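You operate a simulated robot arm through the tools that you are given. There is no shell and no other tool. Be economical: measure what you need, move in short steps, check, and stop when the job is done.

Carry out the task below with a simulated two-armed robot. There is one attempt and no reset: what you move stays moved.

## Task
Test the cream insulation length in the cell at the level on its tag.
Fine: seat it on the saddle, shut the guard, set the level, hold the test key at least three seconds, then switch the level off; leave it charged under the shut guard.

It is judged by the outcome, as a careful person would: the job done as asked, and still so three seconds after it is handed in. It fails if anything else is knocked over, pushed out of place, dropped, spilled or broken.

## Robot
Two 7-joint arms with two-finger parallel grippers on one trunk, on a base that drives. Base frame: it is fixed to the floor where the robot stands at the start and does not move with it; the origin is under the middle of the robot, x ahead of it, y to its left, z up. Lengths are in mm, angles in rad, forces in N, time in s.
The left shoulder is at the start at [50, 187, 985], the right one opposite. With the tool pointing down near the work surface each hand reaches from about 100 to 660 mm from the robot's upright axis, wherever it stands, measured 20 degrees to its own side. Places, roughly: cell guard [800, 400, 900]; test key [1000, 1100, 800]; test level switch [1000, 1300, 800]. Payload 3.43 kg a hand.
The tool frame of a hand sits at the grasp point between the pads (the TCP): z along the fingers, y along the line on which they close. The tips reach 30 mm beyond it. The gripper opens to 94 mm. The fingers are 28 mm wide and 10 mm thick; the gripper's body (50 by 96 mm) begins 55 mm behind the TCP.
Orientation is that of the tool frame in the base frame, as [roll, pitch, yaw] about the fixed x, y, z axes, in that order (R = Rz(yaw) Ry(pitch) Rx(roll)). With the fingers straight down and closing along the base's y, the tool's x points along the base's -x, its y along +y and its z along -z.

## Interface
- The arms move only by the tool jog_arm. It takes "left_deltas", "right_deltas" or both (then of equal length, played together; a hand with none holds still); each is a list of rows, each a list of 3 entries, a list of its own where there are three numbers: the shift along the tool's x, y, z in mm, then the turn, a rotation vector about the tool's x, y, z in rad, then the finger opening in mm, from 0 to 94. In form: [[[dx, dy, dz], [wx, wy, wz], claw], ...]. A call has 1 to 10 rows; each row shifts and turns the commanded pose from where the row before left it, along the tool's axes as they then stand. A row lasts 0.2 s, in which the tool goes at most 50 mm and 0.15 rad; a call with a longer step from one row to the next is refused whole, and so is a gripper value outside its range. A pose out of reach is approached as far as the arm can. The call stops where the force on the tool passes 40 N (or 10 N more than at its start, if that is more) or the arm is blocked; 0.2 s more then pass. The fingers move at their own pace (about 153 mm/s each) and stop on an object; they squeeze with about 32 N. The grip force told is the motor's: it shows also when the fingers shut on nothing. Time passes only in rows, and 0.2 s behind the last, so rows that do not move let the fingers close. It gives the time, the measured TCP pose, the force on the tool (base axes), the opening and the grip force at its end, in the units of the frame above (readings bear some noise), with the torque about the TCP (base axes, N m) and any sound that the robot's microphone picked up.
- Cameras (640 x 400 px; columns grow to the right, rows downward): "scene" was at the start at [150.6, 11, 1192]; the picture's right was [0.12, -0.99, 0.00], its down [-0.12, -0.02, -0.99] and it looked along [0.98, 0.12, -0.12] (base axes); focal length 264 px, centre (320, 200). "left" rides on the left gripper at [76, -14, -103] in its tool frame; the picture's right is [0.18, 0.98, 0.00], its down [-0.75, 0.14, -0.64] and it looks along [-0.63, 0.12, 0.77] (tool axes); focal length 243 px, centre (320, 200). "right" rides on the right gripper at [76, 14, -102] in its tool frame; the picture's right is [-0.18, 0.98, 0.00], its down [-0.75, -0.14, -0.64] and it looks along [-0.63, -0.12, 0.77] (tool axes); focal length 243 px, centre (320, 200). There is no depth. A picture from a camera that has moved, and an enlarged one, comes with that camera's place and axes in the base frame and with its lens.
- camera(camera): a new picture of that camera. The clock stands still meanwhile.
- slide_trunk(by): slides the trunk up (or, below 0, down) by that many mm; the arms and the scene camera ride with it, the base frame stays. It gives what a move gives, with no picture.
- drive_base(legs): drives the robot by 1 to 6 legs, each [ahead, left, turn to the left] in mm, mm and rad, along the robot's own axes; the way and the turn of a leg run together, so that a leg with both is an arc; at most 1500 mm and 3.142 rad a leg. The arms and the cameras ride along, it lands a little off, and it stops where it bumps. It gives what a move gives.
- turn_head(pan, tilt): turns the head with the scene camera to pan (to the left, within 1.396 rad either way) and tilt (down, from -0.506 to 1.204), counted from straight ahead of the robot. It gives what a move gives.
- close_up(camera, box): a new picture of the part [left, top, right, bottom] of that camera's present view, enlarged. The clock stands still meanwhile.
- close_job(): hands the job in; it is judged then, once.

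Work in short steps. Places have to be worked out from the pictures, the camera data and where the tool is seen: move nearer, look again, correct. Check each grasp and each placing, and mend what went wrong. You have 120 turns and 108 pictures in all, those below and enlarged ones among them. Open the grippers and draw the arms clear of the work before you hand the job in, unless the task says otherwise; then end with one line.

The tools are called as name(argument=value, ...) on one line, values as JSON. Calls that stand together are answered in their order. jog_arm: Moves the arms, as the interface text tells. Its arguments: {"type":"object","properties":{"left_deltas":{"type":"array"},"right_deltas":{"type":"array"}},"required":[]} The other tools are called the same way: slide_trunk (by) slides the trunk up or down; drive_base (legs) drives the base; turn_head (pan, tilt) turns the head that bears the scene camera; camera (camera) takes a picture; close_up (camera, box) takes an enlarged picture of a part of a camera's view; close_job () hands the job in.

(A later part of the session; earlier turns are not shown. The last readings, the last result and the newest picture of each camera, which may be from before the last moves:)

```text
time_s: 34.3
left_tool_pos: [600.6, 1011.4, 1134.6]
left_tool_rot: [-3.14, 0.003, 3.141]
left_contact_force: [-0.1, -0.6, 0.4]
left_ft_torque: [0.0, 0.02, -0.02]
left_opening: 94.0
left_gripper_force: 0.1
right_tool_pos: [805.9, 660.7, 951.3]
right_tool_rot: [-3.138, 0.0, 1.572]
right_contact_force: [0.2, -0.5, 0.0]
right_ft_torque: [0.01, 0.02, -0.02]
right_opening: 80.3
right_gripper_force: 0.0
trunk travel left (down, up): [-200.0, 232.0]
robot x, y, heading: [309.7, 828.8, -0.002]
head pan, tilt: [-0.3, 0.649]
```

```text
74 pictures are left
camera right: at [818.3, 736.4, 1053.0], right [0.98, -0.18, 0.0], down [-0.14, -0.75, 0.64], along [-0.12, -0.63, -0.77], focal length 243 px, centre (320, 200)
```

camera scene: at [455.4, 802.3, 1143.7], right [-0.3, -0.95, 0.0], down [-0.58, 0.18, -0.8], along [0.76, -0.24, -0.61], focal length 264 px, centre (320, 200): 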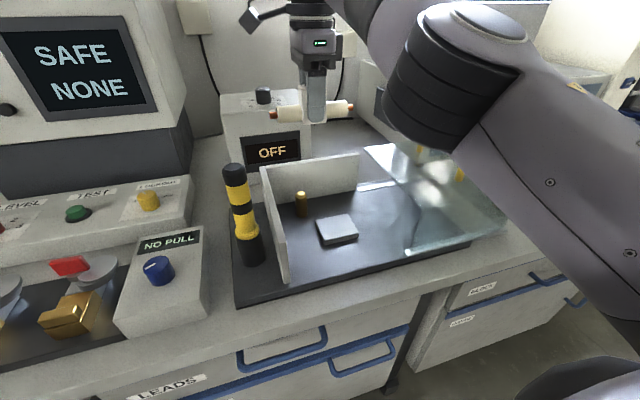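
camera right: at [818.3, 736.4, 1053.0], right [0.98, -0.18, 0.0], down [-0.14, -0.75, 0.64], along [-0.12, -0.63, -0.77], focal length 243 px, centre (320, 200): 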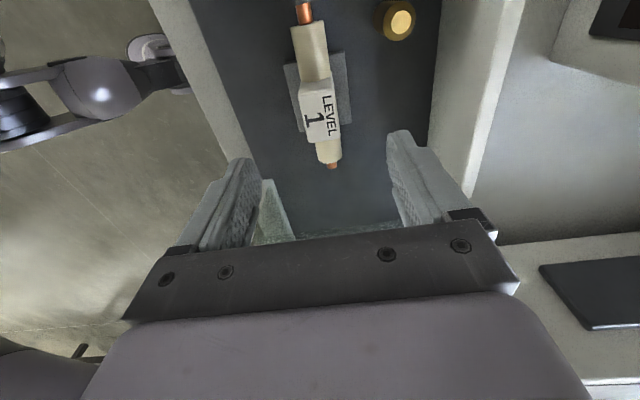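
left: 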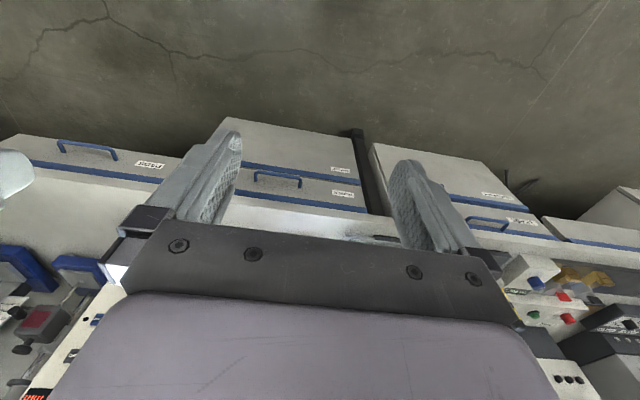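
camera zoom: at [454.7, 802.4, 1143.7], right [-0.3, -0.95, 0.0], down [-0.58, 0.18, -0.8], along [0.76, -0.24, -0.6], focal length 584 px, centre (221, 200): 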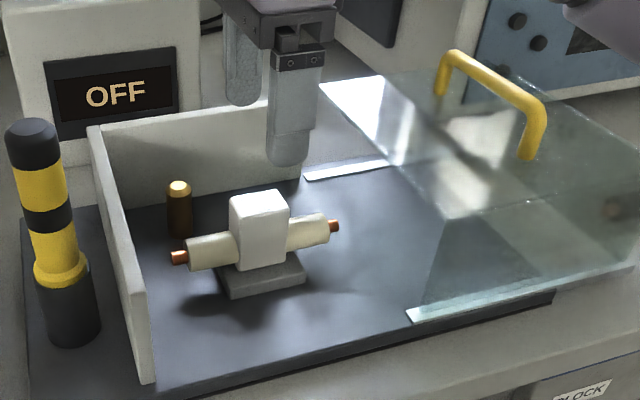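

The cream piece is centred on the saddle (within ~3 mm). Next the guard: handle bar runs along x ≈786–890 at y ≈ 417, top z ≈ 920. I raise the hand, turn it back by 90°, and drive right.

jog_arm(right_deltas=[[[0, 0, -40], [0, 0, 0], 80], [[0, 0, -40], [0, 0, 0], 80], [[0, -30, -30], [0, 0, -0.1], 80], [[0, 0, 0], [0, 0, -0.15], 80], [[0, 0, 0], [0, 0, -0.15], 80], [[0, 0, 0], [0, 0, -0.15], 80], [[0, 0, 0], [0, 0, -0.15], 80], [[0, 0, 0], [0, 0, -0.15], 80]])

jog_arm(right_deltas=[[[0, 0, 0], [0, 0, -0.15], 80], [[0, 0, 0], [0, 0, -0.15], 80], [[0, 0, 0], [0, 0, -0.15], 80], [[0, 0, 0], [0, 0, -0.15], 80], [[0, 0, 0], [0, 0, -0.12], 80]])

drive_base(legs=[[0, -210, 0]])

camera(camera="scene")

camera(camera="right")

```text
time_s: 36.1
left_tool_pos: [602.8, 1011.2, 1135.5]
left_tool_rot: [-3.141, 0.001, 3.139]
left_contact_force: [0.0, 0.0, -0.2]
left_ft_torque: [-0.03, 0.0, 0.0]
left_opening: 94.1
left_gripper_force: 0.0
right_tool_pos: [776.1, 659.7, 1061.4]
right_tool_rot: [-3.142, -0.004, 2.423]
right_contact_force: [-0.3, -0.4, 0.2]
right_ft_torque: [0.01, 0.01, 0.02]
right_opening: 79.9
right_gripper_force: 0.2
trunk travel left (down, up): [-200.0, 232.0]
robot x, y, heading: [313.1, 831.0, -0.006]
head pan, tilt: [-0.3, 0.649]
```

```text
time_s: 37.3
left_tool_pos: [600.8, 1011.0, 1135.3]
left_tool_rot: [-3.14, 0.003, 3.141]
left_contact_force: [-0.2, 0.4, 0.0]
left_ft_torque: [0.02, -0.01, 0.0]
left_opening: 93.9
left_gripper_force: 0.1
right_tool_pos: [776.5, 660.2, 1059.3]
right_tool_rot: [3.141, -0.003, -3.14]
right_contact_force: [-0.2, -0.1, -0.2]
right_ft_torque: [-0.03, -0.02, -0.02]
right_opening: 79.9
right_gripper_force: 0.0
trunk travel left (down, up): [-200.0, 232.0]
robot x, y, heading: [310.7, 828.7, -0.004]
head pan, tilt: [-0.3, 0.649]
```

```text
time_s: 39.0
left_tool_pos: [601.2, 802.3, 1135.8]
left_tool_rot: [-3.141, 0.002, -3.141]
left_contact_force: [-0.1, -0.1, 0.3]
left_ft_torque: [0.03, 0.02, 0.01]
left_opening: 94.3
left_gripper_force: 0.0
right_tool_pos: [776.2, 452.0, 1061.6]
right_tool_rot: [3.139, -0.001, -3.138]
right_contact_force: [0.0, 0.0, -0.7]
right_ft_torque: [-0.01, -0.04, -0.01]
right_opening: 80.2
right_gripper_force: 0.1
trunk travel left (down, up): [-200.0, 232.0]
robot x, y, heading: [312.1, 618.1, -0.005]
head pan, tilt: [-0.3, 0.649]
```

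```text
73 pictures are left
camera scene: at [454.8, 593.1, 1143.7], right [-0.3, -0.96, 0.0], down [-0.58, 0.18, -0.8], along [0.76, -0.23, -0.6], focal length 264 px, centre (320, 200)
```

scene: 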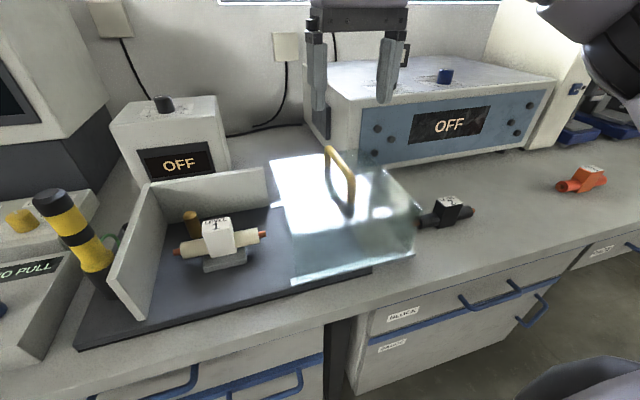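

```text
72 pictures are left
camera right: at [699.0, 465.0, 1163.2], right [0.18, 0.98, 0.0], down [0.76, -0.14, 0.64], along [0.63, -0.12, -0.77], focal length 243 px, centre (320, 200)
```

right: 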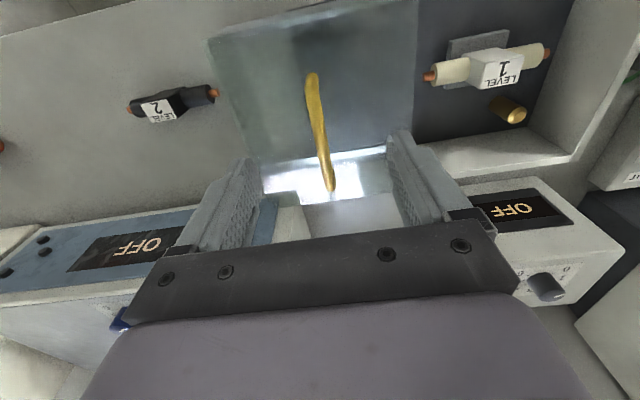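

Handle bar now measured: x 755–882, y ≈ 446, top z ≈ 928, in both views. I centre over it and descend partway.

jog_arm(right_deltas=[[[-21, -3, 20], [0, 0, 0], 70], [[-21, -3, 20], [0, 0, 0], 70], [[0, 0, 35], [0, 0, 0], 70]])

camera(camera="right")

close_up(camera="scene", box=[240, 50, 460, 290])

```text
time_s: 39.8
left_tool_pos: [601.3, 803.8, 1135.3]
left_tool_rot: [-3.141, 0.002, -3.141]
left_contact_force: [-0.5, 0.9, 0.1]
left_ft_torque: [-0.04, -0.02, -0.01]
left_opening: 93.9
left_gripper_force: 0.0
right_tool_pos: [818.3, 446.3, 986.7]
right_tool_rot: [3.14, -0.002, -3.141]
right_contact_force: [-0.5, 0.2, 0.4]
right_ft_torque: [0.0, 0.05, 0.02]
right_opening: 69.9
right_gripper_force: 0.0
trunk travel left (down, up): [-200.0, 232.0]
robot x, y, heading: [314.3, 617.1, 0.0]
head pan, tilt: [-0.3, 0.649]
```

```text
71 pictures are left
camera right: at [741.0, 459.6, 1088.2], right [0.18, 0.98, 0.0], down [0.75, -0.14, 0.64], along [0.63, -0.12, -0.77], focal length 243 px, centre (320, 200)
```

right: 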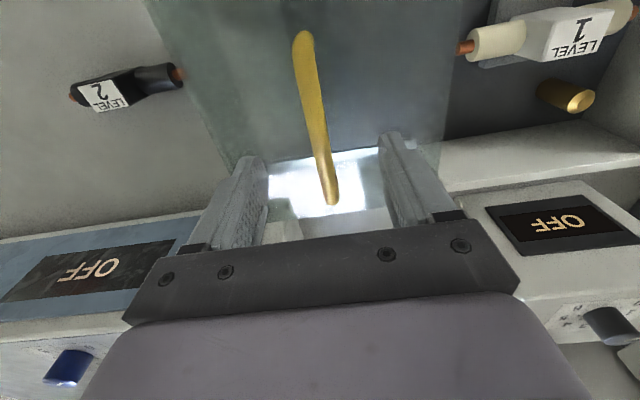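

```text
1.67 times, centred on (350, 170) of scene
camera zoom: at [454.9, 593.3, 1143.8], right [-0.3, -0.96, 0.0], down [-0.58, 0.18, -0.8], along [0.76, -0.24, -0.6], focal length 441 px, centre (270, 250)
```

zoom: 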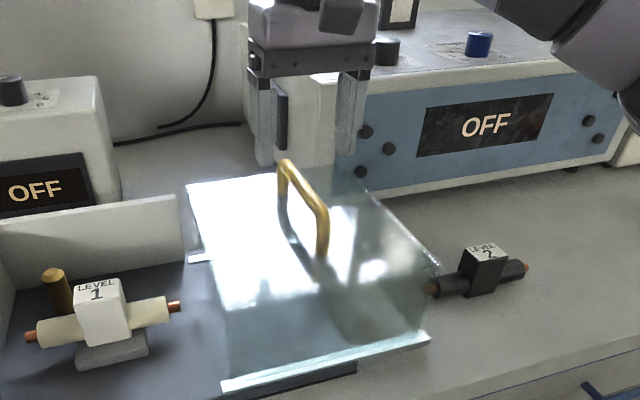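

Centred. I descend to TCP z ≈ 918 and close on the bar.

jog_arm(right_deltas=[[[0, -1, 30], [0, 0, 0], 70], [[0, 0, 25], [0, 0, 0], 70], [[0, 0, 13], [0, 0, 0], 70], [[0, 0, 0], [0, 0, 0], 30], [[0, 0, 0], [0, 0, 0], 0], [[0, 0, 0], [0, 0, 0], 0]])

camera(camera="scene")

```text
time_s: 41.1
left_tool_pos: [601.0, 803.0, 1134.8]
left_tool_rot: [-3.14, 0.002, -3.14]
left_contact_force: [0.3, 0.5, -0.6]
left_ft_torque: [-0.01, 0.01, -0.01]
left_opening: 94.0
left_gripper_force: 0.1
right_tool_pos: [817.0, 445.4, 918.4]
right_tool_rot: [3.139, -0.001, -3.14]
right_contact_force: [0.0, -0.5, 0.4]
right_ft_torque: [0.04, -0.56, -0.02]
right_opening: 18.2
right_gripper_force: 32.3
trunk travel left (down, up): [-200.0, 232.0]
robot x, y, heading: [310.2, 619.8, 0.0]
head pan, tilt: [-0.3, 0.649]
```

```text
69 pictures are left
camera scene: at [454.7, 593.4, 1143.8], right [-0.3, -0.96, 0.0], down [-0.58, 0.18, -0.8], along [0.76, -0.24, -0.6], focal length 264 px, centre (320, 200)
```

scene: 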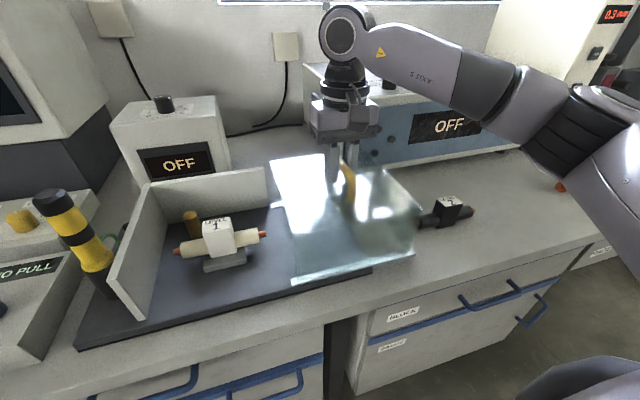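

The bar is gripped. I slide the guard left, watching the force.

jog_arm(right_deltas=[[[0, 12, 0], [0, 0, 0], 0], [[0, 20, 0], [0, 0, 0], 0], [[0, 20, 0], [0, 0, 0], 0], [[0, 20, 0], [0, 0, 0], 0], [[0, 20, 0], [0, 0, 0], 0]])

camera(camera="scene")

```text
time_s: 42.4
left_tool_pos: [601.2, 802.8, 1135.4]
left_tool_rot: [-3.14, 0.002, -3.139]
left_contact_force: [0.4, 0.6, -0.5]
left_ft_torque: [0.03, 0.0, -0.01]
left_opening: 93.8
left_gripper_force: 0.0
right_tool_pos: [819.2, 536.9, 918.1]
right_tool_rot: [3.139, -0.002, -3.141]
right_contact_force: [3.3, 0.7, 0.9]
right_ft_torque: [-0.11, 0.33, -0.02]
right_opening: 18.3
right_gripper_force: 31.7
trunk travel left (down, up): [-200.0, 232.0]
robot x, y, heading: [309.5, 615.7, 0.002]
head pan, tilt: [-0.3, 0.649]
```

```text
68 pictures are left
camera scene: at [455.1, 593.6, 1143.7], right [-0.3, -0.96, 0.0], down [-0.58, 0.18, -0.8], along [0.76, -0.24, -0.6], focal length 264 px, centre (320, 200)
```

scene: 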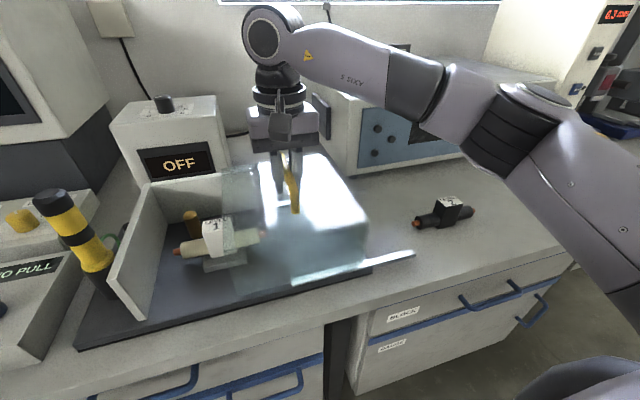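

Guard slides freely and clears the piece. Continue.

jog_arm(right_deltas=[[[0, 20, 0], [0, 0, 0], 0], [[0, 20, 0], [0, 0, 0], 0], [[0, 20, 0], [0, 0, 0], 0], [[0, 15, 0], [0, 0, 0], 0]])

camera(camera="scene")

```text
time_s: 43.4
left_tool_pos: [601.9, 802.8, 1135.2]
left_tool_rot: [-3.14, 0.002, -3.139]
left_contact_force: [0.7, -0.1, -0.1]
left_ft_torque: [-0.01, 0.07, 0.0]
left_opening: 94.0
left_gripper_force: 0.0
right_tool_pos: [817.3, 612.8, 919.4]
right_tool_rot: [3.14, -0.001, -3.141]
right_contact_force: [7.8, 0.0, 6.3]
right_ft_torque: [-0.09, 0.11, -0.12]
right_opening: 18.2
right_gripper_force: 32.1
trunk travel left (down, up): [-200.0, 232.0]
robot x, y, heading: [312.9, 622.0, -0.001]
head pan, tilt: [-0.3, 0.649]
```

```text
67 pictures are left
camera scene: at [455.2, 593.5, 1143.7], right [-0.3, -0.96, 0.0], down [-0.58, 0.18, -0.8], along [0.76, -0.24, -0.6], focal length 264 px, centre (320, 200)
```

scene: 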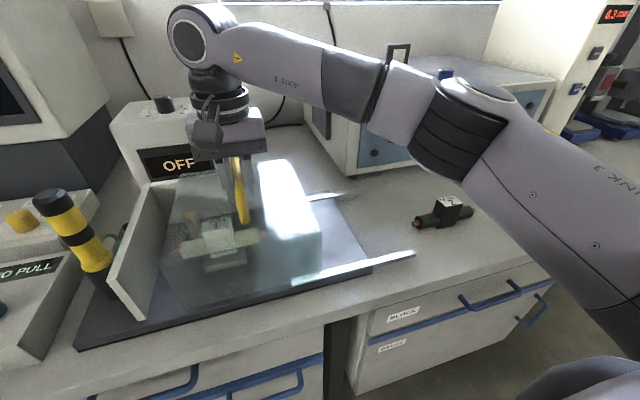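

jog_arm(right_deltas=[[[0, 12, 0], [0, 0, 0], 0], [[0, 12, 0], [0, 0, 0], 0], [[0, 8, 0], [0, 0, 0], 0], [[0, 8, 0], [0, 0, 0], 0], [[0, 8, 0], [0, 0, 0], 0]])

close_up(camera="scene", box=[60, 100, 420, 350])

```text
time_s: 44.5
left_tool_pos: [600.7, 802.2, 1136.2]
left_tool_rot: [-3.14, 0.003, -3.139]
left_contact_force: [-0.4, 0.3, 0.8]
left_ft_torque: [-0.03, -0.04, 0.0]
left_opening: 94.1
left_gripper_force: 0.0
right_tool_pos: [817.0, 659.9, 917.9]
right_tool_rot: [3.14, -0.001, -3.14]
right_contact_force: [7.2, -0.6, 7.6]
right_ft_torque: [-0.08, 0.32, -0.08]
right_opening: 18.4
right_gripper_force: 31.5
trunk travel left (down, up): [-200.0, 232.0]
robot x, y, heading: [314.4, 618.7, -0.002]
head pan, tilt: [-0.3, 0.649]
```

```text
1.60 times, centred on (240, 225) of scene
camera zoom: at [455.0, 593.3, 1143.8], right [-0.3, -0.96, 0.0], down [-0.58, 0.18, -0.8], along [0.76, -0.24, -0.6], focal length 423 px, centre (448, 160)
```

zoom: 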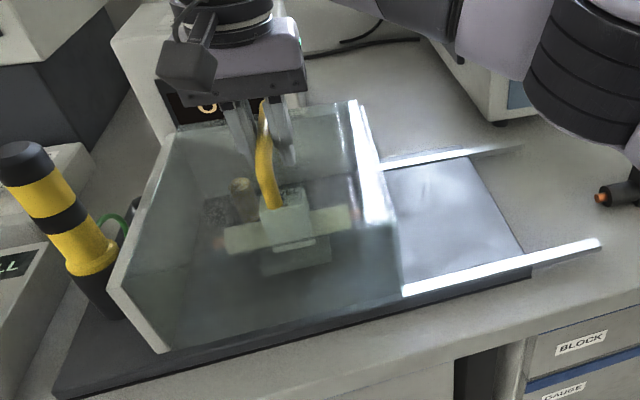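

jog_arm(right_deltas=[[[0, 4, 0], [0, 0, 0], 0], [[0, 4, 0], [0, 0, 0], 0], [[0, 4, 0], [0, 0, 0], 0], [[0, 4, 0], [0, 0, 0], 0]])

camera(camera="right")

```text
time_s: 45.3
left_tool_pos: [600.4, 800.6, 1135.9]
left_tool_rot: [-3.14, 0.004, 3.14]
left_contact_force: [0.0, -0.1, 0.3]
left_ft_torque: [0.02, -0.01, 0.04]
left_opening: 94.2
left_gripper_force: 0.1
right_tool_pos: [817.5, 661.7, 916.3]
right_tool_rot: [-3.125, -0.007, 3.132]
right_contact_force: [-8.7, -12.6, 4.6]
right_ft_torque: [-0.11, 0.21, 0.39]
right_opening: 18.5
right_gripper_force: 32.2
trunk travel left (down, up): [-200.0, 232.0]
robot x, y, heading: [314.7, 621.7, 0.0]
head pan, tilt: [-0.3, 0.649]
stopped in row 3 (right hand): the force on the tool passed its limit (the readings are from after the stop); the commanded pose is now the measured one
```

```text
65 pictures are left
camera right: at [741.1, 676.8, 1020.5], right [0.19, 0.98, -0.02], down [0.76, -0.14, 0.64], along [0.62, -0.14, -0.77], focal length 243 px, centre (320, 200)
```

right: 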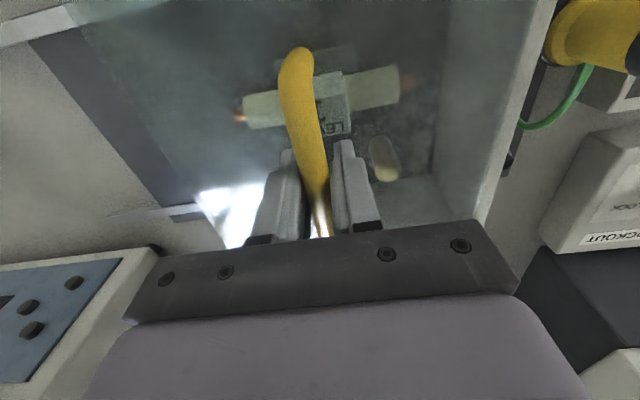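

The guard hit its end stop at the wall. I release the handle, rise and look at the display.

jog_arm(right_deltas=[[[0, 0, 0], [0, 0, 0], 18], [[0, 0, 0], [0, 0, 0], 60], [[0, 0, 0], [0, 0, 0], 60], [[0, 0, -30], [0, 0, 0], 60], [[0, 0, -40], [0, 0, 0], 60], [[0, 0, -40], [0, 0, 0], 60], [[20, 0, -40], [0, 0, 0], 60]])

turn_head(pan=0.3, tilt=0.45)

camera(camera="scene")

```text
time_s: 47.1
left_tool_pos: [601.9, 799.8, 1135.4]
left_tool_rot: [-3.14, 0.003, -3.141]
left_contact_force: [0.5, 0.1, 0.7]
left_ft_torque: [-0.04, -0.03, -0.01]
left_opening: 93.9
left_gripper_force: 0.1
right_tool_pos: [819.2, 614.4, 1057.6]
right_tool_rot: [3.11, -0.051, 3.048]
right_contact_force: [0.2, -0.3, -0.6]
right_ft_torque: [0.0, -0.02, -0.06]
right_opening: 60.0
right_gripper_force: 0.1
right hand out of reach, approached as far as the arm can: row 6
trunk travel left (down, up): [-200.0, 232.0]
robot x, y, heading: [314.4, 614.1, -0.001]
head pan, tilt: [-0.3, 0.649]
stopped in row 7 (right hand): the arm was blocked; the commanded pose is now the measured one
```

```text
time_s: 48.1
left_tool_pos: [600.9, 801.8, 1135.1]
left_tool_rot: [-3.14, 0.001, 3.139]
left_contact_force: [0.1, -0.3, 0.0]
left_ft_torque: [0.0, 0.0, 0.03]
left_opening: 94.2
left_gripper_force: 0.0
right_tool_pos: [818.9, 614.0, 1057.1]
right_tool_rot: [3.11, -0.052, 3.048]
right_contact_force: [-0.3, 0.1, 0.2]
right_ft_torque: [0.01, -0.02, 0.0]
right_opening: 60.0
right_gripper_force: 0.1
trunk travel left (down, up): [-200.0, 232.0]
robot x, y, heading: [311.6, 622.2, 0.0]
head pan, tilt: [0.3, 0.45]
```

```text
64 pictures are left
camera scene: at [459.5, 645.2, 1161.6], right [0.29, -0.96, 0.0], down [-0.42, -0.13, -0.9], along [0.86, 0.26, -0.44], focal length 264 px, centre (320, 200)
```

scene: 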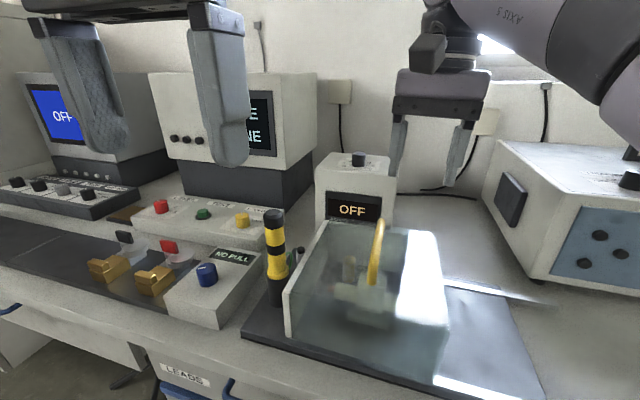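

close_up(camera="scene", box=[230, 190, 480, 390])

```text
2.00 times, centred on (355, 290) of scene
camera zoom: at [459.5, 645.2, 1161.6], right [0.29, -0.96, 0.0], down [-0.42, -0.13, -0.9], along [0.86, 0.26, -0.44], focal length 529 px, centre (250, 20)
```

zoom: 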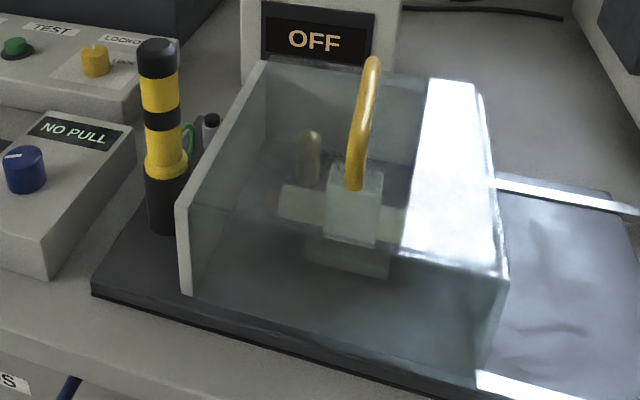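

Guard fully shut against the wall. I retract the right hand toward the body, then drive left to the panel for the left hand.

jog_arm(right_deltas=[[[30, 0, 0], [0, 0, 0], 60], [[40, 0, 0], [0, 0, 0], 60], [[40, -10, 0], [0, 0, 0], 60], [[40, -20, 0], [0, 0, 0], 60], [[40, -20, 0], [0, 0, 0], 60]])

drive_base(legs=[[0, 450, 0]])

turn_head(pan=0.2, tilt=0.55)

camera(camera="scene")

```text
time_s: 49.3
left_tool_pos: [602.6, 800.7, 1135.3]
left_tool_rot: [-3.139, 0.003, 3.141]
left_contact_force: [0.7, -0.4, -0.1]
left_ft_torque: [0.01, 0.0, -0.04]
left_opening: 94.2
left_gripper_force: 0.2
right_tool_pos: [624.4, 582.4, 1065.1]
right_tool_rot: [3.112, -0.049, 3.049]
right_contact_force: [-0.5, 0.1, -0.6]
right_ft_torque: [-0.02, -0.02, 0.03]
right_opening: 60.0
right_gripper_force: 0.2
trunk travel left (down, up): [-200.0, 232.0]
robot x, y, heading: [313.3, 617.8, -0.001]
head pan, tilt: [0.3, 0.45]
```

```text
time_s: 52.0
left_tool_pos: [602.3, 1247.6, 1135.0]
left_tool_rot: [-3.14, 0.002, -3.141]
left_contact_force: [0.7, 0.3, 0.9]
left_ft_torque: [0.02, -0.02, -0.01]
left_opening: 93.8
left_gripper_force: 0.0
right_tool_pos: [625.8, 1029.9, 1065.2]
right_tool_rot: [3.111, -0.05, 3.053]
right_contact_force: [-0.3, -0.4, -0.7]
right_ft_torque: [0.01, -0.01, 0.04]
right_opening: 60.0
right_gripper_force: 0.1
trunk travel left (down, up): [-200.0, 232.0]
robot x, y, heading: [312.8, 1063.2, 0.001]
head pan, tilt: [0.3, 0.45]
```

```text
time_s: 52.7
left_tool_pos: [602.1, 1248.1, 1135.6]
left_tool_rot: [-3.141, 0.002, 3.141]
left_contact_force: [0.0, -0.7, 0.0]
left_ft_torque: [0.0, 0.01, -0.02]
left_opening: 94.0
left_gripper_force: 0.1
right_tool_pos: [625.4, 1028.7, 1064.1]
right_tool_rot: [3.112, -0.05, 3.051]
right_contact_force: [-0.7, 0.1, -0.2]
right_ft_torque: [0.01, 0.01, 0.03]
right_opening: 60.2
right_gripper_force: 0.0
trunk travel left (down, up): [-200.0, 232.0]
robot x, y, heading: [312.5, 1065.6, 0.001]
head pan, tilt: [0.201, 0.55]
```

```text
62 pictures are left
camera scene: at [460.1, 1082.3, 1152.6], right [0.2, -0.98, 0.0], down [-0.51, -0.1, -0.85], along [0.84, 0.17, -0.52], focal length 264 px, centre (320, 200)
```

scene: 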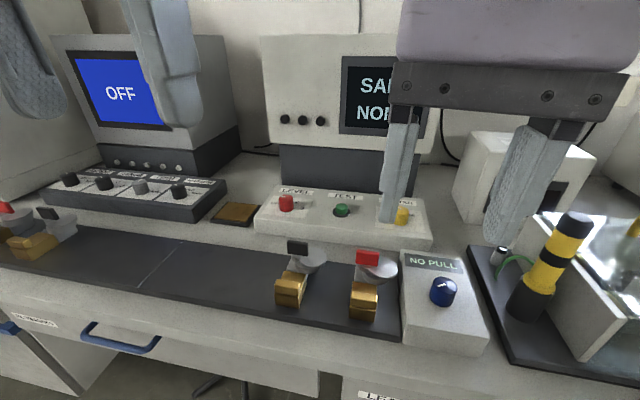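

Level knob ≈[975, 1268], test key ≈[985, 1137]. I drive 75 mm nearer and then look with the left wrist camera above the level knob.

drive_base(legs=[[75, 0, 0]])

jog_arm(left_deltas=[[[-40, 0, 0], [0, 0, 0], 70], [[-40, 3, 0], [0, 0, 0], 70], [[-40, 3, 10], [0, 0, 0], 70], [[-40, 3, 20], [0, 0, 0], 70], [[-40, 3, 30], [0, 0, 0], 70], [[-35, 3, 40], [0, 0, 0], 70]])

camera(camera="left")

```text
time_s: 53.7
left_tool_pos: [656.1, 1248.5, 1133.9]
left_tool_rot: [-3.14, -0.002, -3.138]
left_contact_force: [0.2, 0.1, -0.2]
left_ft_torque: [-0.01, -0.01, -0.02]
left_opening: 94.2
left_gripper_force: 0.0
right_tool_pos: [678.7, 1028.6, 1064.7]
right_tool_rot: [3.112, -0.05, 3.049]
right_contact_force: [-0.4, 0.3, 0.1]
right_ft_torque: [0.01, 0.0, 0.01]
right_opening: 60.0
right_gripper_force: 0.1
trunk travel left (down, up): [-200.0, 232.0]
robot x, y, heading: [363.8, 1065.7, -0.0]
head pan, tilt: [0.201, 0.55]
stopped in leg 1: the robot was blocked; the commanded pose is now the measured one
```

```text
refused: row 6 steps farther than a row can; nothing moved
```

```text
61 pictures are left
camera left: at [580.3, 1233.8, 1238.1], right [-0.19, 0.98, 0.0], down [0.75, 0.14, 0.64], along [0.63, 0.12, -0.77], focal length 243 px, centre (320, 200)
```

left: 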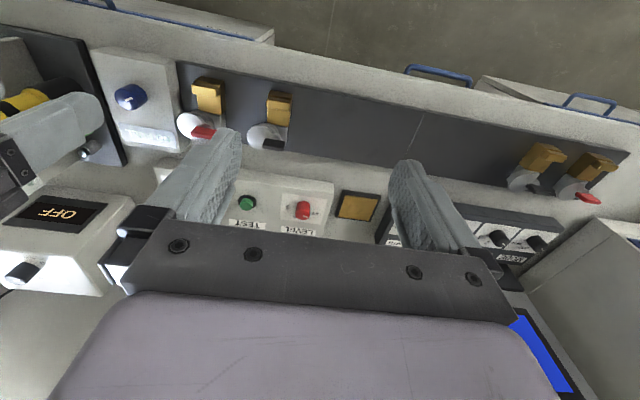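

Robot is at the bench limit (x ≈ 364). Level knob ≈[969, 1267], key ≈[973, 1136]. I move the left hand above the knob.

jog_arm(left_deltas=[[[-39, 2.3, 24], [0, 0, 0], 70], [[-39, 2.3, 24], [0, 0, 0], 70], [[-39, 2.3, 24], [0, 0, 0], 70], [[-39, 2.3, 24], [0, 0, 0], 70], [[-39, 2.3, 24], [0, 0, 0], 70], [[-39, 2.3, 24], [0, 0, 0], 70], [[-39, 2.3, 24], [0, 0, 0], 70]])

camera(camera="left")

camera(camera="scene")

```text
time_s: 55.3
left_tool_pos: [929.3, 1265.3, 965.6]
left_tool_rot: [-3.14, -0.004, -3.14]
left_contact_force: [1.1, 0.2, 0.4]
left_ft_torque: [0.0, -0.01, 0.01]
left_opening: 70.1
left_gripper_force: 0.0
right_tool_pos: [679.1, 1028.6, 1064.2]
right_tool_rot: [3.111, -0.053, 3.049]
right_contact_force: [0.4, 0.2, -0.7]
right_ft_torque: [0.04, -0.01, 0.0]
right_opening: 60.0
right_gripper_force: 0.0
trunk travel left (down, up): [-200.0, 232.0]
robot x, y, heading: [366.3, 1065.8, 0.001]
head pan, tilt: [0.201, 0.55]
```

```text
60 pictures are left
camera left: at [853.8, 1251.1, 1067.8], right [-0.19, 0.98, 0.0], down [0.76, 0.14, 0.64], along [0.63, 0.12, -0.77], focal length 243 px, centre (320, 200)
```

left: 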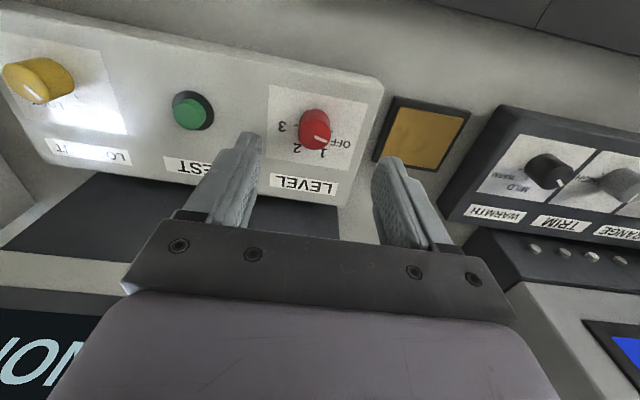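

```text
59 pictures are left
camera scene: at [512.6, 1082.2, 1152.5], right [0.2, -0.98, 0.0], down [-0.51, -0.1, -0.85], along [0.84, 0.17, -0.52], focal length 264 px, centre (320, 200)
```

scene: 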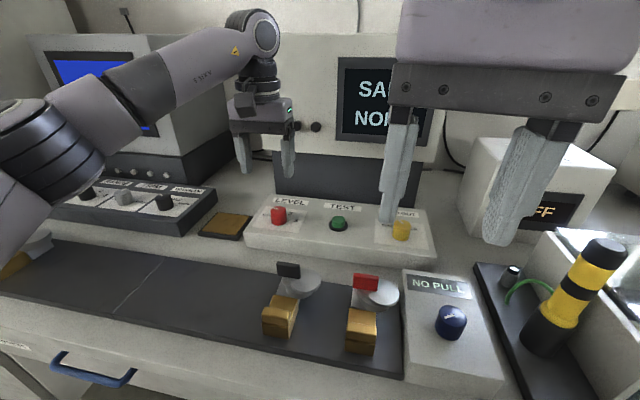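

close_up(camera="left", box=[250, 70, 390, 210])

close_up(camera="left", box=[0, 40, 160, 180])

```text
2.86 times, centred on (320, 140) of left
camera zoom: at [853.8, 1251.1, 1067.8], right [-0.19, 0.98, 0.0], down [0.76, 0.14, 0.64], along [0.63, 0.12, -0.77], focal length 693 px, centre (320, 371)
```

zoom: 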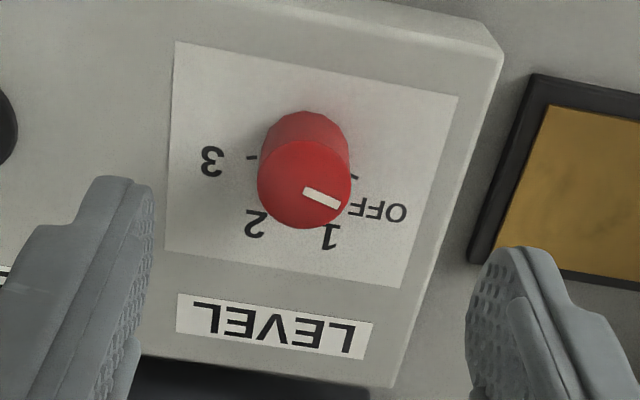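

```text
2.86 times, centred on (80, 110) of left
camera zoom: at [853.8, 1251.1, 1067.8], right [-0.19, 0.98, 0.0], down [0.76, 0.14, 0.64], along [0.63, 0.12, -0.77], focal length 693 px, centre (1006, 457)
```

zoom: 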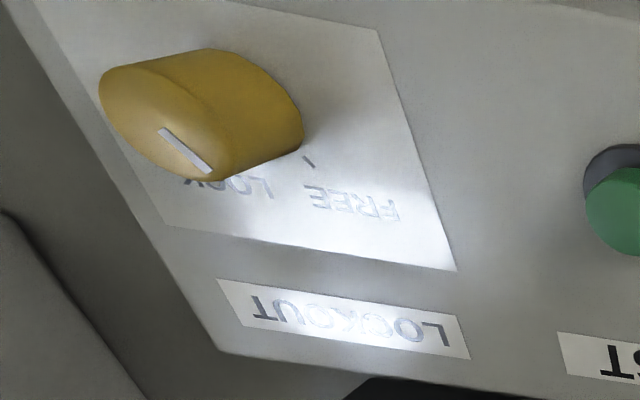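

Level knob centre ≈[966, 1266], pointer at OFF (~77° left of "away"); 1 sits ~25° left, so about +50° about the tool z is needed. Lockout's pointer reading I'll ignore unless the test refuses—first I lower over the level knob.

jog_arm(left_deltas=[[[-18, 0.5, 25], [0, 0, 0], 70], [[-18, 0.5, 30], [0, 0, 0], 70], [[0, 0, 30], [0, 0, 0], 70]])

camera(camera="left")

close_up(camera="scene", box=[180, 80, 460, 270])

```text
time_s: 56.1
left_tool_pos: [963.4, 1266.0, 878.4]
left_tool_rot: [-3.141, 0.0, -3.139]
left_contact_force: [0.2, 0.4, 0.2]
left_ft_torque: [0.0, 0.01, -0.01]
left_opening: 70.2
left_gripper_force: 0.0
right_tool_pos: [679.6, 1029.9, 1063.6]
right_tool_rot: [3.113, -0.052, 3.049]
right_contact_force: [0.8, -0.1, -1.0]
right_ft_torque: [0.0, -0.04, -0.04]
right_opening: 59.9
right_gripper_force: 0.1
trunk travel left (down, up): [-200.0, 232.0]
robot x, y, heading: [365.3, 1062.6, 0.005]
head pan, tilt: [0.201, 0.55]
```

```text
56 pictures are left
camera left: at [888.3, 1252.0, 983.2], right [-0.19, 0.98, 0.0], down [0.75, 0.14, 0.64], along [0.63, 0.12, -0.77], focal length 243 px, centre (320, 200)
```

left: 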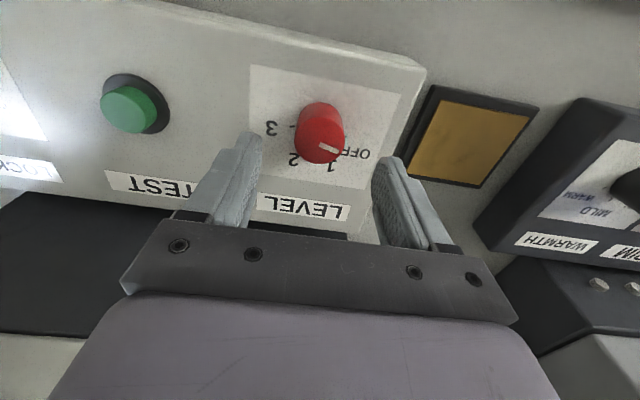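

```text
2.11 times, centred on (320, 175) of scene
camera zoom: at [512.6, 1082.3, 1152.6], right [0.2, -0.98, 0.0], down [-0.51, -0.1, -0.85], along [0.84, 0.17, -0.52], focal length 557 px, centre (320, 253)
```

zoom: 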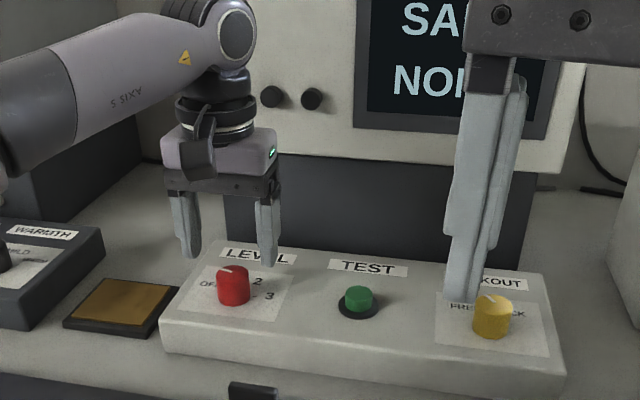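

jog_arm(left_deltas=[[[-4, 1.5, 15], [0, 0, 0], 70], [[0, 0, 15], [0, 0, 0], 70], [[0, 0, 8], [0, 0, 0], 70]])

close_up(camera="scene", box=[220, 120, 360, 240])

camera(camera="left")

```text
time_s: 56.9
left_tool_pos: [969.3, 1267.0, 842.2]
left_tool_rot: [-3.141, -0.004, -3.139]
left_contact_force: [0.4, 0.8, 0.0]
left_ft_torque: [0.05, 0.01, 0.03]
left_opening: 70.1
left_gripper_force: 0.0
right_tool_pos: [679.3, 1029.4, 1064.4]
right_tool_rot: [3.111, -0.052, 3.05]
right_contact_force: [0.4, 0.1, 0.6]
right_ft_torque: [-0.01, 0.0, 0.0]
right_opening: 60.0
right_gripper_force: 0.0
trunk travel left (down, up): [-200.0, 232.0]
robot x, y, heading: [364.8, 1065.9, -0.004]
head pan, tilt: [0.201, 0.55]
```

```text
3.33 times, centred on (290, 180) of scene
camera zoom: at [512.5, 1082.3, 1152.6], right [0.2, -0.98, 0.0], down [-0.51, -0.1, -0.85], along [0.84, 0.17, -0.52], focal length 881 px, centre (420, 267)
```

zoom: 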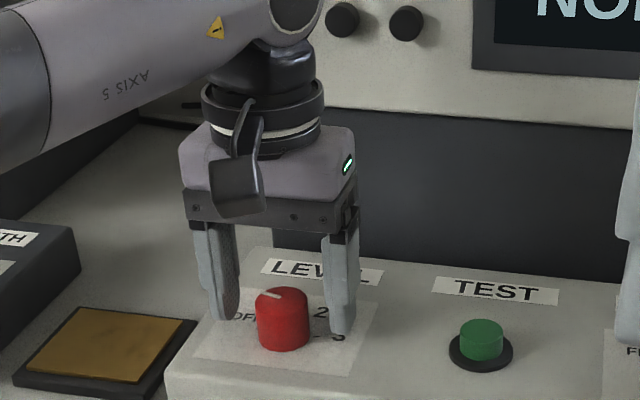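

```text
53 pictures are left
camera left: at [892.0, 1252.7, 946.3], right [-0.19, 0.98, 0.0], down [0.76, 0.14, 0.64], along [0.63, 0.12, -0.77], focal length 243 px, centre (320, 200)
```

left: 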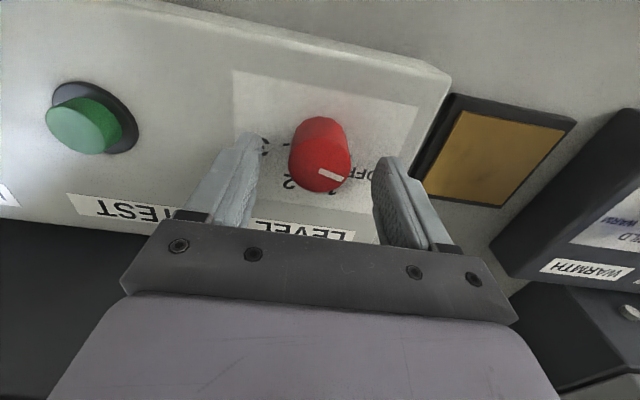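

Knob is between the pads. Small trim, lower 5 mm, close, then turn +50°.

jog_arm(left_deltas=[[[2, 0.5, 5], [0, 0, 0], 70], [[0, 0, 0], [0, 0, 0], 30], [[0, 0, 0], [0, 0, 0], 0], [[0, 0, 0], [0, 0, 0], 0]])

camera(camera="left")

```text
time_s: 57.9
left_tool_pos: [964.0, 1266.0, 837.8]
left_tool_rot: [-3.14, -0.002, -3.14]
left_contact_force: [-6.7, -10.8, -3.2]
left_ft_torque: [-0.16, -0.34, 0.06]
left_opening: 36.7
left_gripper_force: 45.0
right_tool_pos: [679.2, 1027.7, 1063.9]
right_tool_rot: [3.112, -0.053, 3.048]
right_contact_force: [0.2, 0.3, 0.3]
right_ft_torque: [-0.04, 0.03, 0.01]
right_opening: 59.9
right_gripper_force: 0.1
trunk travel left (down, up): [-200.0, 232.0]
robot x, y, heading: [366.1, 1067.2, 0.0]
head pan, tilt: [0.201, 0.55]
```

```text
52 pictures are left
camera left: at [889.8, 1251.4, 941.4], right [-0.18, 0.98, 0.0], down [0.76, 0.14, 0.64], along [0.63, 0.12, -0.77], focal length 243 px, centre (320, 200)
```

left: 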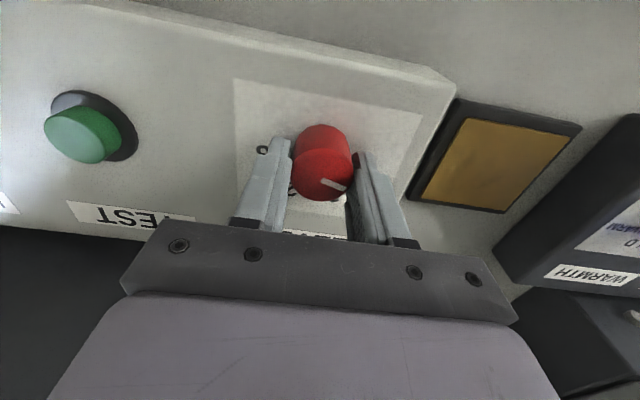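

jog_arm(left_deltas=[[[0, 0, 0], [0, 0, 0.145], 0], [[0, 0, 0], [0, 0, 0.145], 0], [[0, 0, 0], [0, 0, 0.145], 0], [[0, 0, 0], [0, 0, 0.145], 0], [[0, 0, 0], [0, 0, 0.145], 0], [[0, 0, 0], [0, 0, 0.14], 0]])

camera(camera="left")

close_up(camera="scene", box=[220, 30, 430, 240])

```text
time_s: 59.0
left_tool_pos: [958.5, 1266.6, 836.0]
left_tool_rot: [3.136, 0.05, 2.745]
left_contact_force: [9.9, -2.5, -5.1]
left_ft_torque: [-1.69, 0.13, 0.01]
left_opening: 33.6
left_gripper_force: 45.1
left hand out of reach, approached as far as the arm can: row 3, 4, 5
right_tool_pos: [679.4, 1028.6, 1063.4]
right_tool_rot: [3.112, -0.054, 3.048]
right_contact_force: [0.2, 0.3, -0.6]
right_ft_torque: [0.02, -0.03, -0.05]
right_opening: 59.9
right_gripper_force: 0.1
trunk travel left (down, up): [-200.0, 232.0]
robot x, y, heading: [364.4, 1067.3, -0.001]
head pan, tilt: [0.201, 0.55]
stopped in row 5 (left hand): the force on the tool passed its limit (the readings are from after the stop); the commanded pose is now the measured one
```

```text
51 pictures are left
camera left: at [878.2, 1283.4, 936.3], right [0.21, 0.98, 0.0], down [0.72, -0.15, 0.68], along [0.66, -0.15, -0.73], focal length 243 px, centre (320, 200)
```

left: 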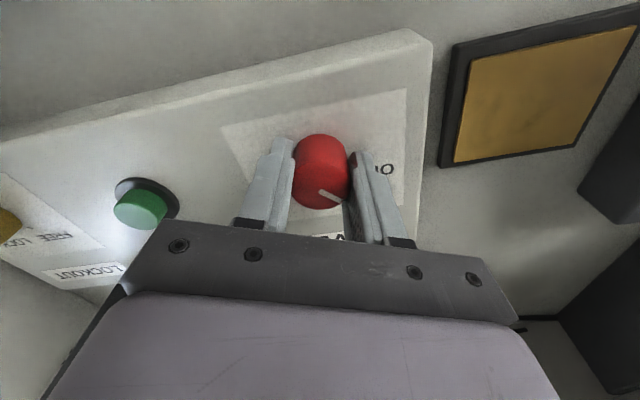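

```text
1.90 times, centred on (325, 135) of scene
camera zoom: at [513.6, 1082.0, 1152.3], right [0.2, -0.98, 0.0], down [-0.51, -0.1, -0.85], along [0.84, 0.17, -0.52], focal length 504 px, centre (310, 324)
```

zoom: 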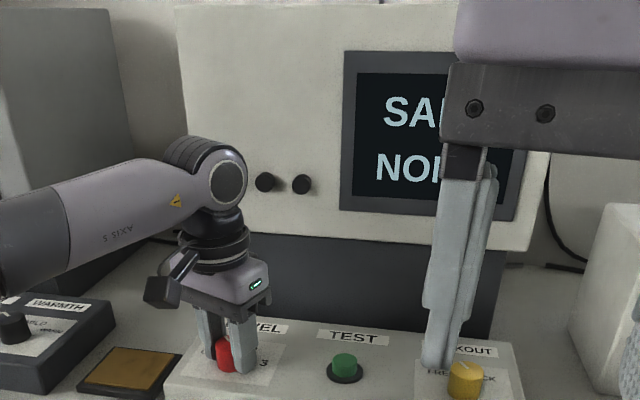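

The hand hit a reach limit after ~23° of turning. I open, look at where the pointer is, and turn the hand back the other way for a second bite.

jog_arm(left_deltas=[[[0, 0, 0], [0, 0, 0], 70], [[0, 0, 0], [0, 0, 0], 70], [[0, 0, -20], [0, 0, -0.1], 70], [[0, 0, 0], [0, 0, -0.15], 70], [[0, 0, 0], [0, 0, -0.15], 70]])

camera(camera="left")

close_up(camera="left", box=[230, 80, 430, 220])

```text
time_s: 60.2
left_tool_pos: [955.4, 1266.9, 856.0]
left_tool_rot: [-3.132, 0.048, -3.134]
left_contact_force: [0.5, -0.5, 0.1]
left_ft_torque: [0.01, 0.02, 0.02]
left_opening: 70.2
left_gripper_force: 0.1
right_tool_pos: [678.9, 1028.8, 1064.1]
right_tool_rot: [3.112, -0.053, 3.05]
right_contact_force: [1.2, -0.5, 0.2]
right_ft_torque: [-0.02, 0.04, -0.01]
right_opening: 60.1
right_gripper_force: 0.0
trunk travel left (down, up): [-200.0, 232.0]
robot x, y, heading: [364.7, 1063.4, -0.005]
head pan, tilt: [0.201, 0.55]
```

```text
49 pictures are left
camera left: at [875.7, 1253.8, 957.6], right [-0.19, 0.98, -0.02], down [0.72, 0.15, 0.68], along [0.67, 0.12, -0.74], focal length 243 px, centre (320, 200)
```

left: 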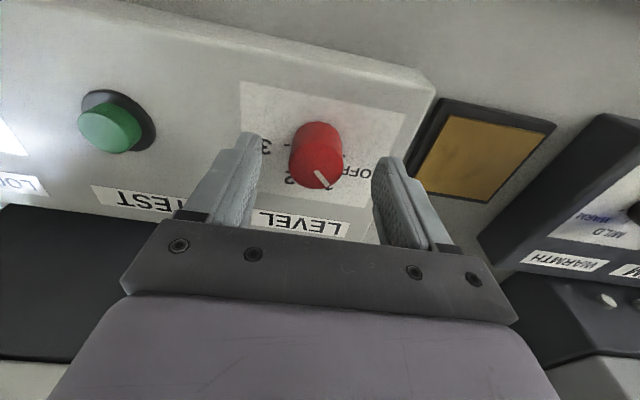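

```text
2.86 times, centred on (330, 150) of left
camera zoom: at [875.7, 1253.8, 957.6], right [-0.19, 0.98, -0.02], down [0.72, 0.15, 0.68], along [0.67, 0.12, -0.74], focal length 693 px, centre (291, 343)
```

zoom: 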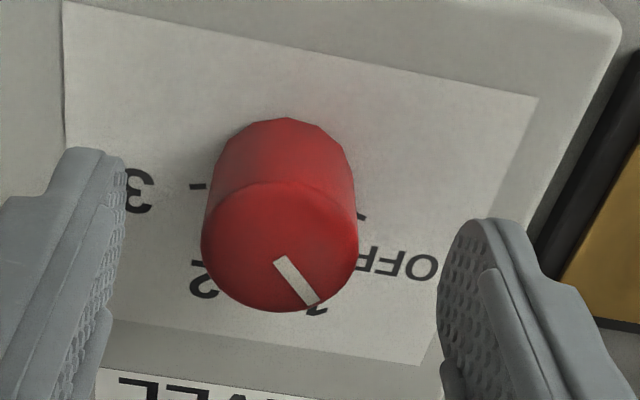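

The pointer now reads ≈45° left, not yet at 1 (≈26°). I square the hand, pre-rotate −0.2, and re-centre for a second grip.

jog_arm(left_deltas=[[[-9, -1, 0], [0, 0.048, 0], 70], [[0, 0, 0], [0, 0, -0.1], 70], [[0, 0, 10], [0, 0, -0.1], 70], [[0, 0, 8], [0, 0, 0], 70]])

camera(camera="left")

```text
time_s: 61.2
left_tool_pos: [964.1, 1266.4, 840.3]
left_tool_rot: [-3.133, -0.004, -2.937]
left_contact_force: [-0.4, 0.3, 0.1]
left_ft_torque: [-0.02, -0.02, -0.01]
left_opening: 70.0
left_gripper_force: 0.1
right_tool_pos: [679.4, 1029.1, 1064.1]
right_tool_rot: [3.112, -0.053, 3.049]
right_contact_force: [0.1, -0.6, 1.1]
right_ft_torque: [-0.01, 0.0, 0.02]
right_opening: 59.9
right_gripper_force: 0.1
trunk travel left (down, up): [-200.0, 232.0]
robot x, y, heading: [368.5, 1065.9, 0.005]
head pan, tilt: [0.201, 0.55]
```

```text
47 pictures are left
camera left: at [894.1, 1238.2, 944.3], right [-0.38, 0.92, -0.01], down [0.71, 0.3, 0.64], along [0.59, 0.24, -0.77], focal length 243 px, centre (320, 200)
```

left: 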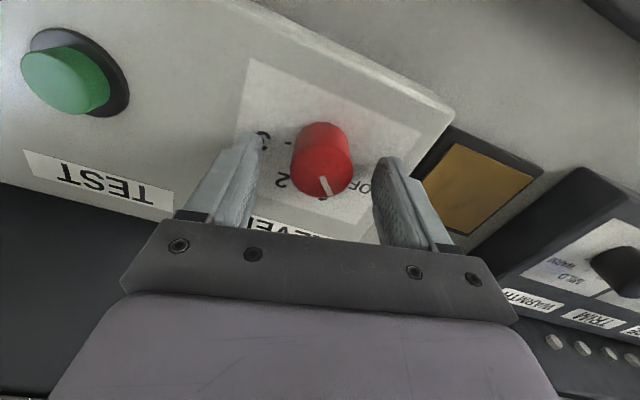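

jog_arm(left_deltas=[[[0, 0, 0], [0, 0, 0], 30], [[0, 0, 0], [0, 0, 0], 0], [[0, 0, 0], [0, 0, 0], 0], [[0, 0, 0], [0, 0, 0.11], 0], [[0, 0, 0], [0, 0, 0.11], 0], [[0, 0, 0], [0, 0, 0.11], 0]])

close_up(camera="left", box=[230, 80, 430, 220])

```text
time_s: 62.6
left_tool_pos: [964.6, 1264.7, 840.1]
left_tool_rot: [-3.132, 0.002, 3.013]
left_contact_force: [0.6, -5.9, 10.2]
left_ft_torque: [1.14, 0.89, 0.05]
left_opening: 33.8
left_gripper_force: 45.0
right_tool_pos: [677.4, 1028.1, 1063.5]
right_tool_rot: [3.113, -0.053, 3.05]
right_contact_force: [-0.8, 0.2, -1.0]
right_ft_torque: [0.01, -0.04, -0.04]
right_opening: 60.1
right_gripper_force: 0.1
trunk travel left (down, up): [-200.0, 232.0]
robot x, y, heading: [362.6, 1064.1, -0.001]
head pan, tilt: [0.201, 0.55]
```

```text
2.86 times, centred on (330, 150) of left
camera zoom: at [887.8, 1261.4, 944.9], right [-0.06, 1.0, -0.01], down [0.76, 0.05, 0.64], along [0.64, 0.03, -0.77], focal length 693 px, centre (291, 343)
```

zoom: 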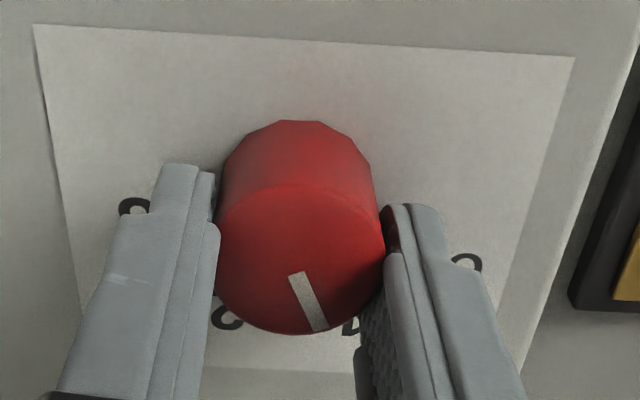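

The pointer is now ≈22–25° left, at label 1. I open, lift, and check the pointer and display.

jog_arm(left_deltas=[[[0, 0, 0], [0, 0, 0], 70], [[0, 0, 0], [0, 0, 0], 70], [[0, 0, -25], [0, 0, -0.13], 70], [[20, 0, -30], [0, 0, 0], 70]])

close_up(camera="left", box=[220, 70, 420, 210])

jog_arm(right_deltas=[[[0, -40, 0], [0, 0, 0], 40], [[0, -40, 0], [0, 0, 0], 20], [[0, -40, 0], [0, 0, 0], 0], [[0, -40, 0], [0, 0, 0], 0]])

camera(camera="scene")

```text
time_s: 63.6
left_tool_pos: [944.4, 1265.5, 895.5]
left_tool_rot: [-3.134, 0.0, -3.137]
left_contact_force: [0.1, 0.0, -0.1]
left_ft_torque: [0.02, 0.04, 0.0]
left_opening: 70.3
left_gripper_force: 0.1
right_tool_pos: [678.4, 1029.3, 1063.6]
right_tool_rot: [3.114, -0.052, 3.049]
right_contact_force: [0.3, -1.0, -0.5]
right_ft_torque: [-0.03, 0.0, -0.01]
right_opening: 60.1
right_gripper_force: 0.1
trunk travel left (down, up): [-200.0, 232.0]
robot x, y, heading: [368.4, 1062.4, -0.001]
head pan, tilt: [0.201, 0.55]
```

```text
2.86 times, centred on (320, 140) of left
camera zoom: at [869.1, 1251.8, 999.4], right [-0.19, 0.98, -0.01], down [0.75, 0.15, 0.64], along [0.63, 0.11, -0.77], focal length 693 px, centre (320, 371)
```

zoom: 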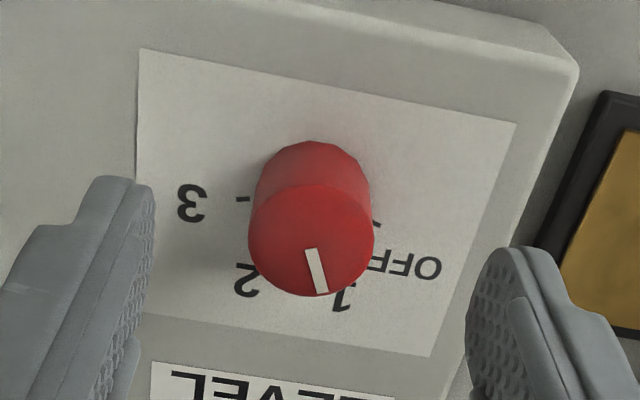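

```text
time_s: 64.6
left_tool_pos: [944.5, 1266.6, 895.3]
left_tool_rot: [-3.132, -0.001, -3.136]
left_contact_force: [0.6, -0.7, 0.0]
left_ft_torque: [0.0, 0.01, -0.02]
left_opening: 70.0
left_gripper_force: 0.0
right_tool_pos: [664.0, 869.0, 1059.5]
right_tool_rot: [3.112, -0.052, 3.05]
right_contact_force: [0.5, 0.4, -0.8]
right_ft_torque: [-0.05, 0.01, 0.02]
right_opening: 0.1
right_gripper_force: 31.8
trunk travel left (down, up): [-200.0, 232.0]
robot x, y, heading: [365.7, 1066.1, 0.003]
head pan, tilt: [0.201, 0.55]
```

```text
44 pictures are left
camera scene: at [512.4, 1081.9, 1152.6], right [0.2, -0.98, 0.0], down [-0.51, -0.1, -0.85], along [0.84, 0.17, -0.52], focal length 264 px, centre (320, 200)
```

scene: 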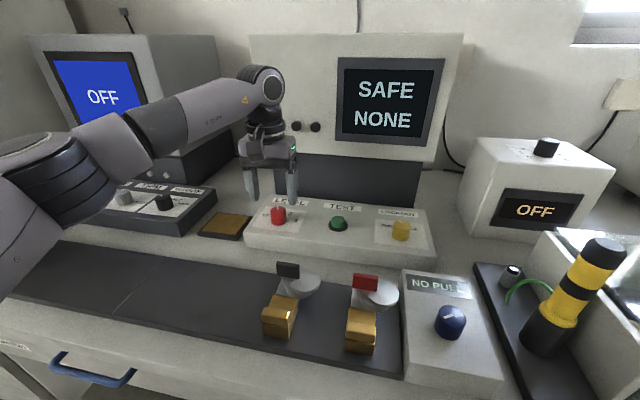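

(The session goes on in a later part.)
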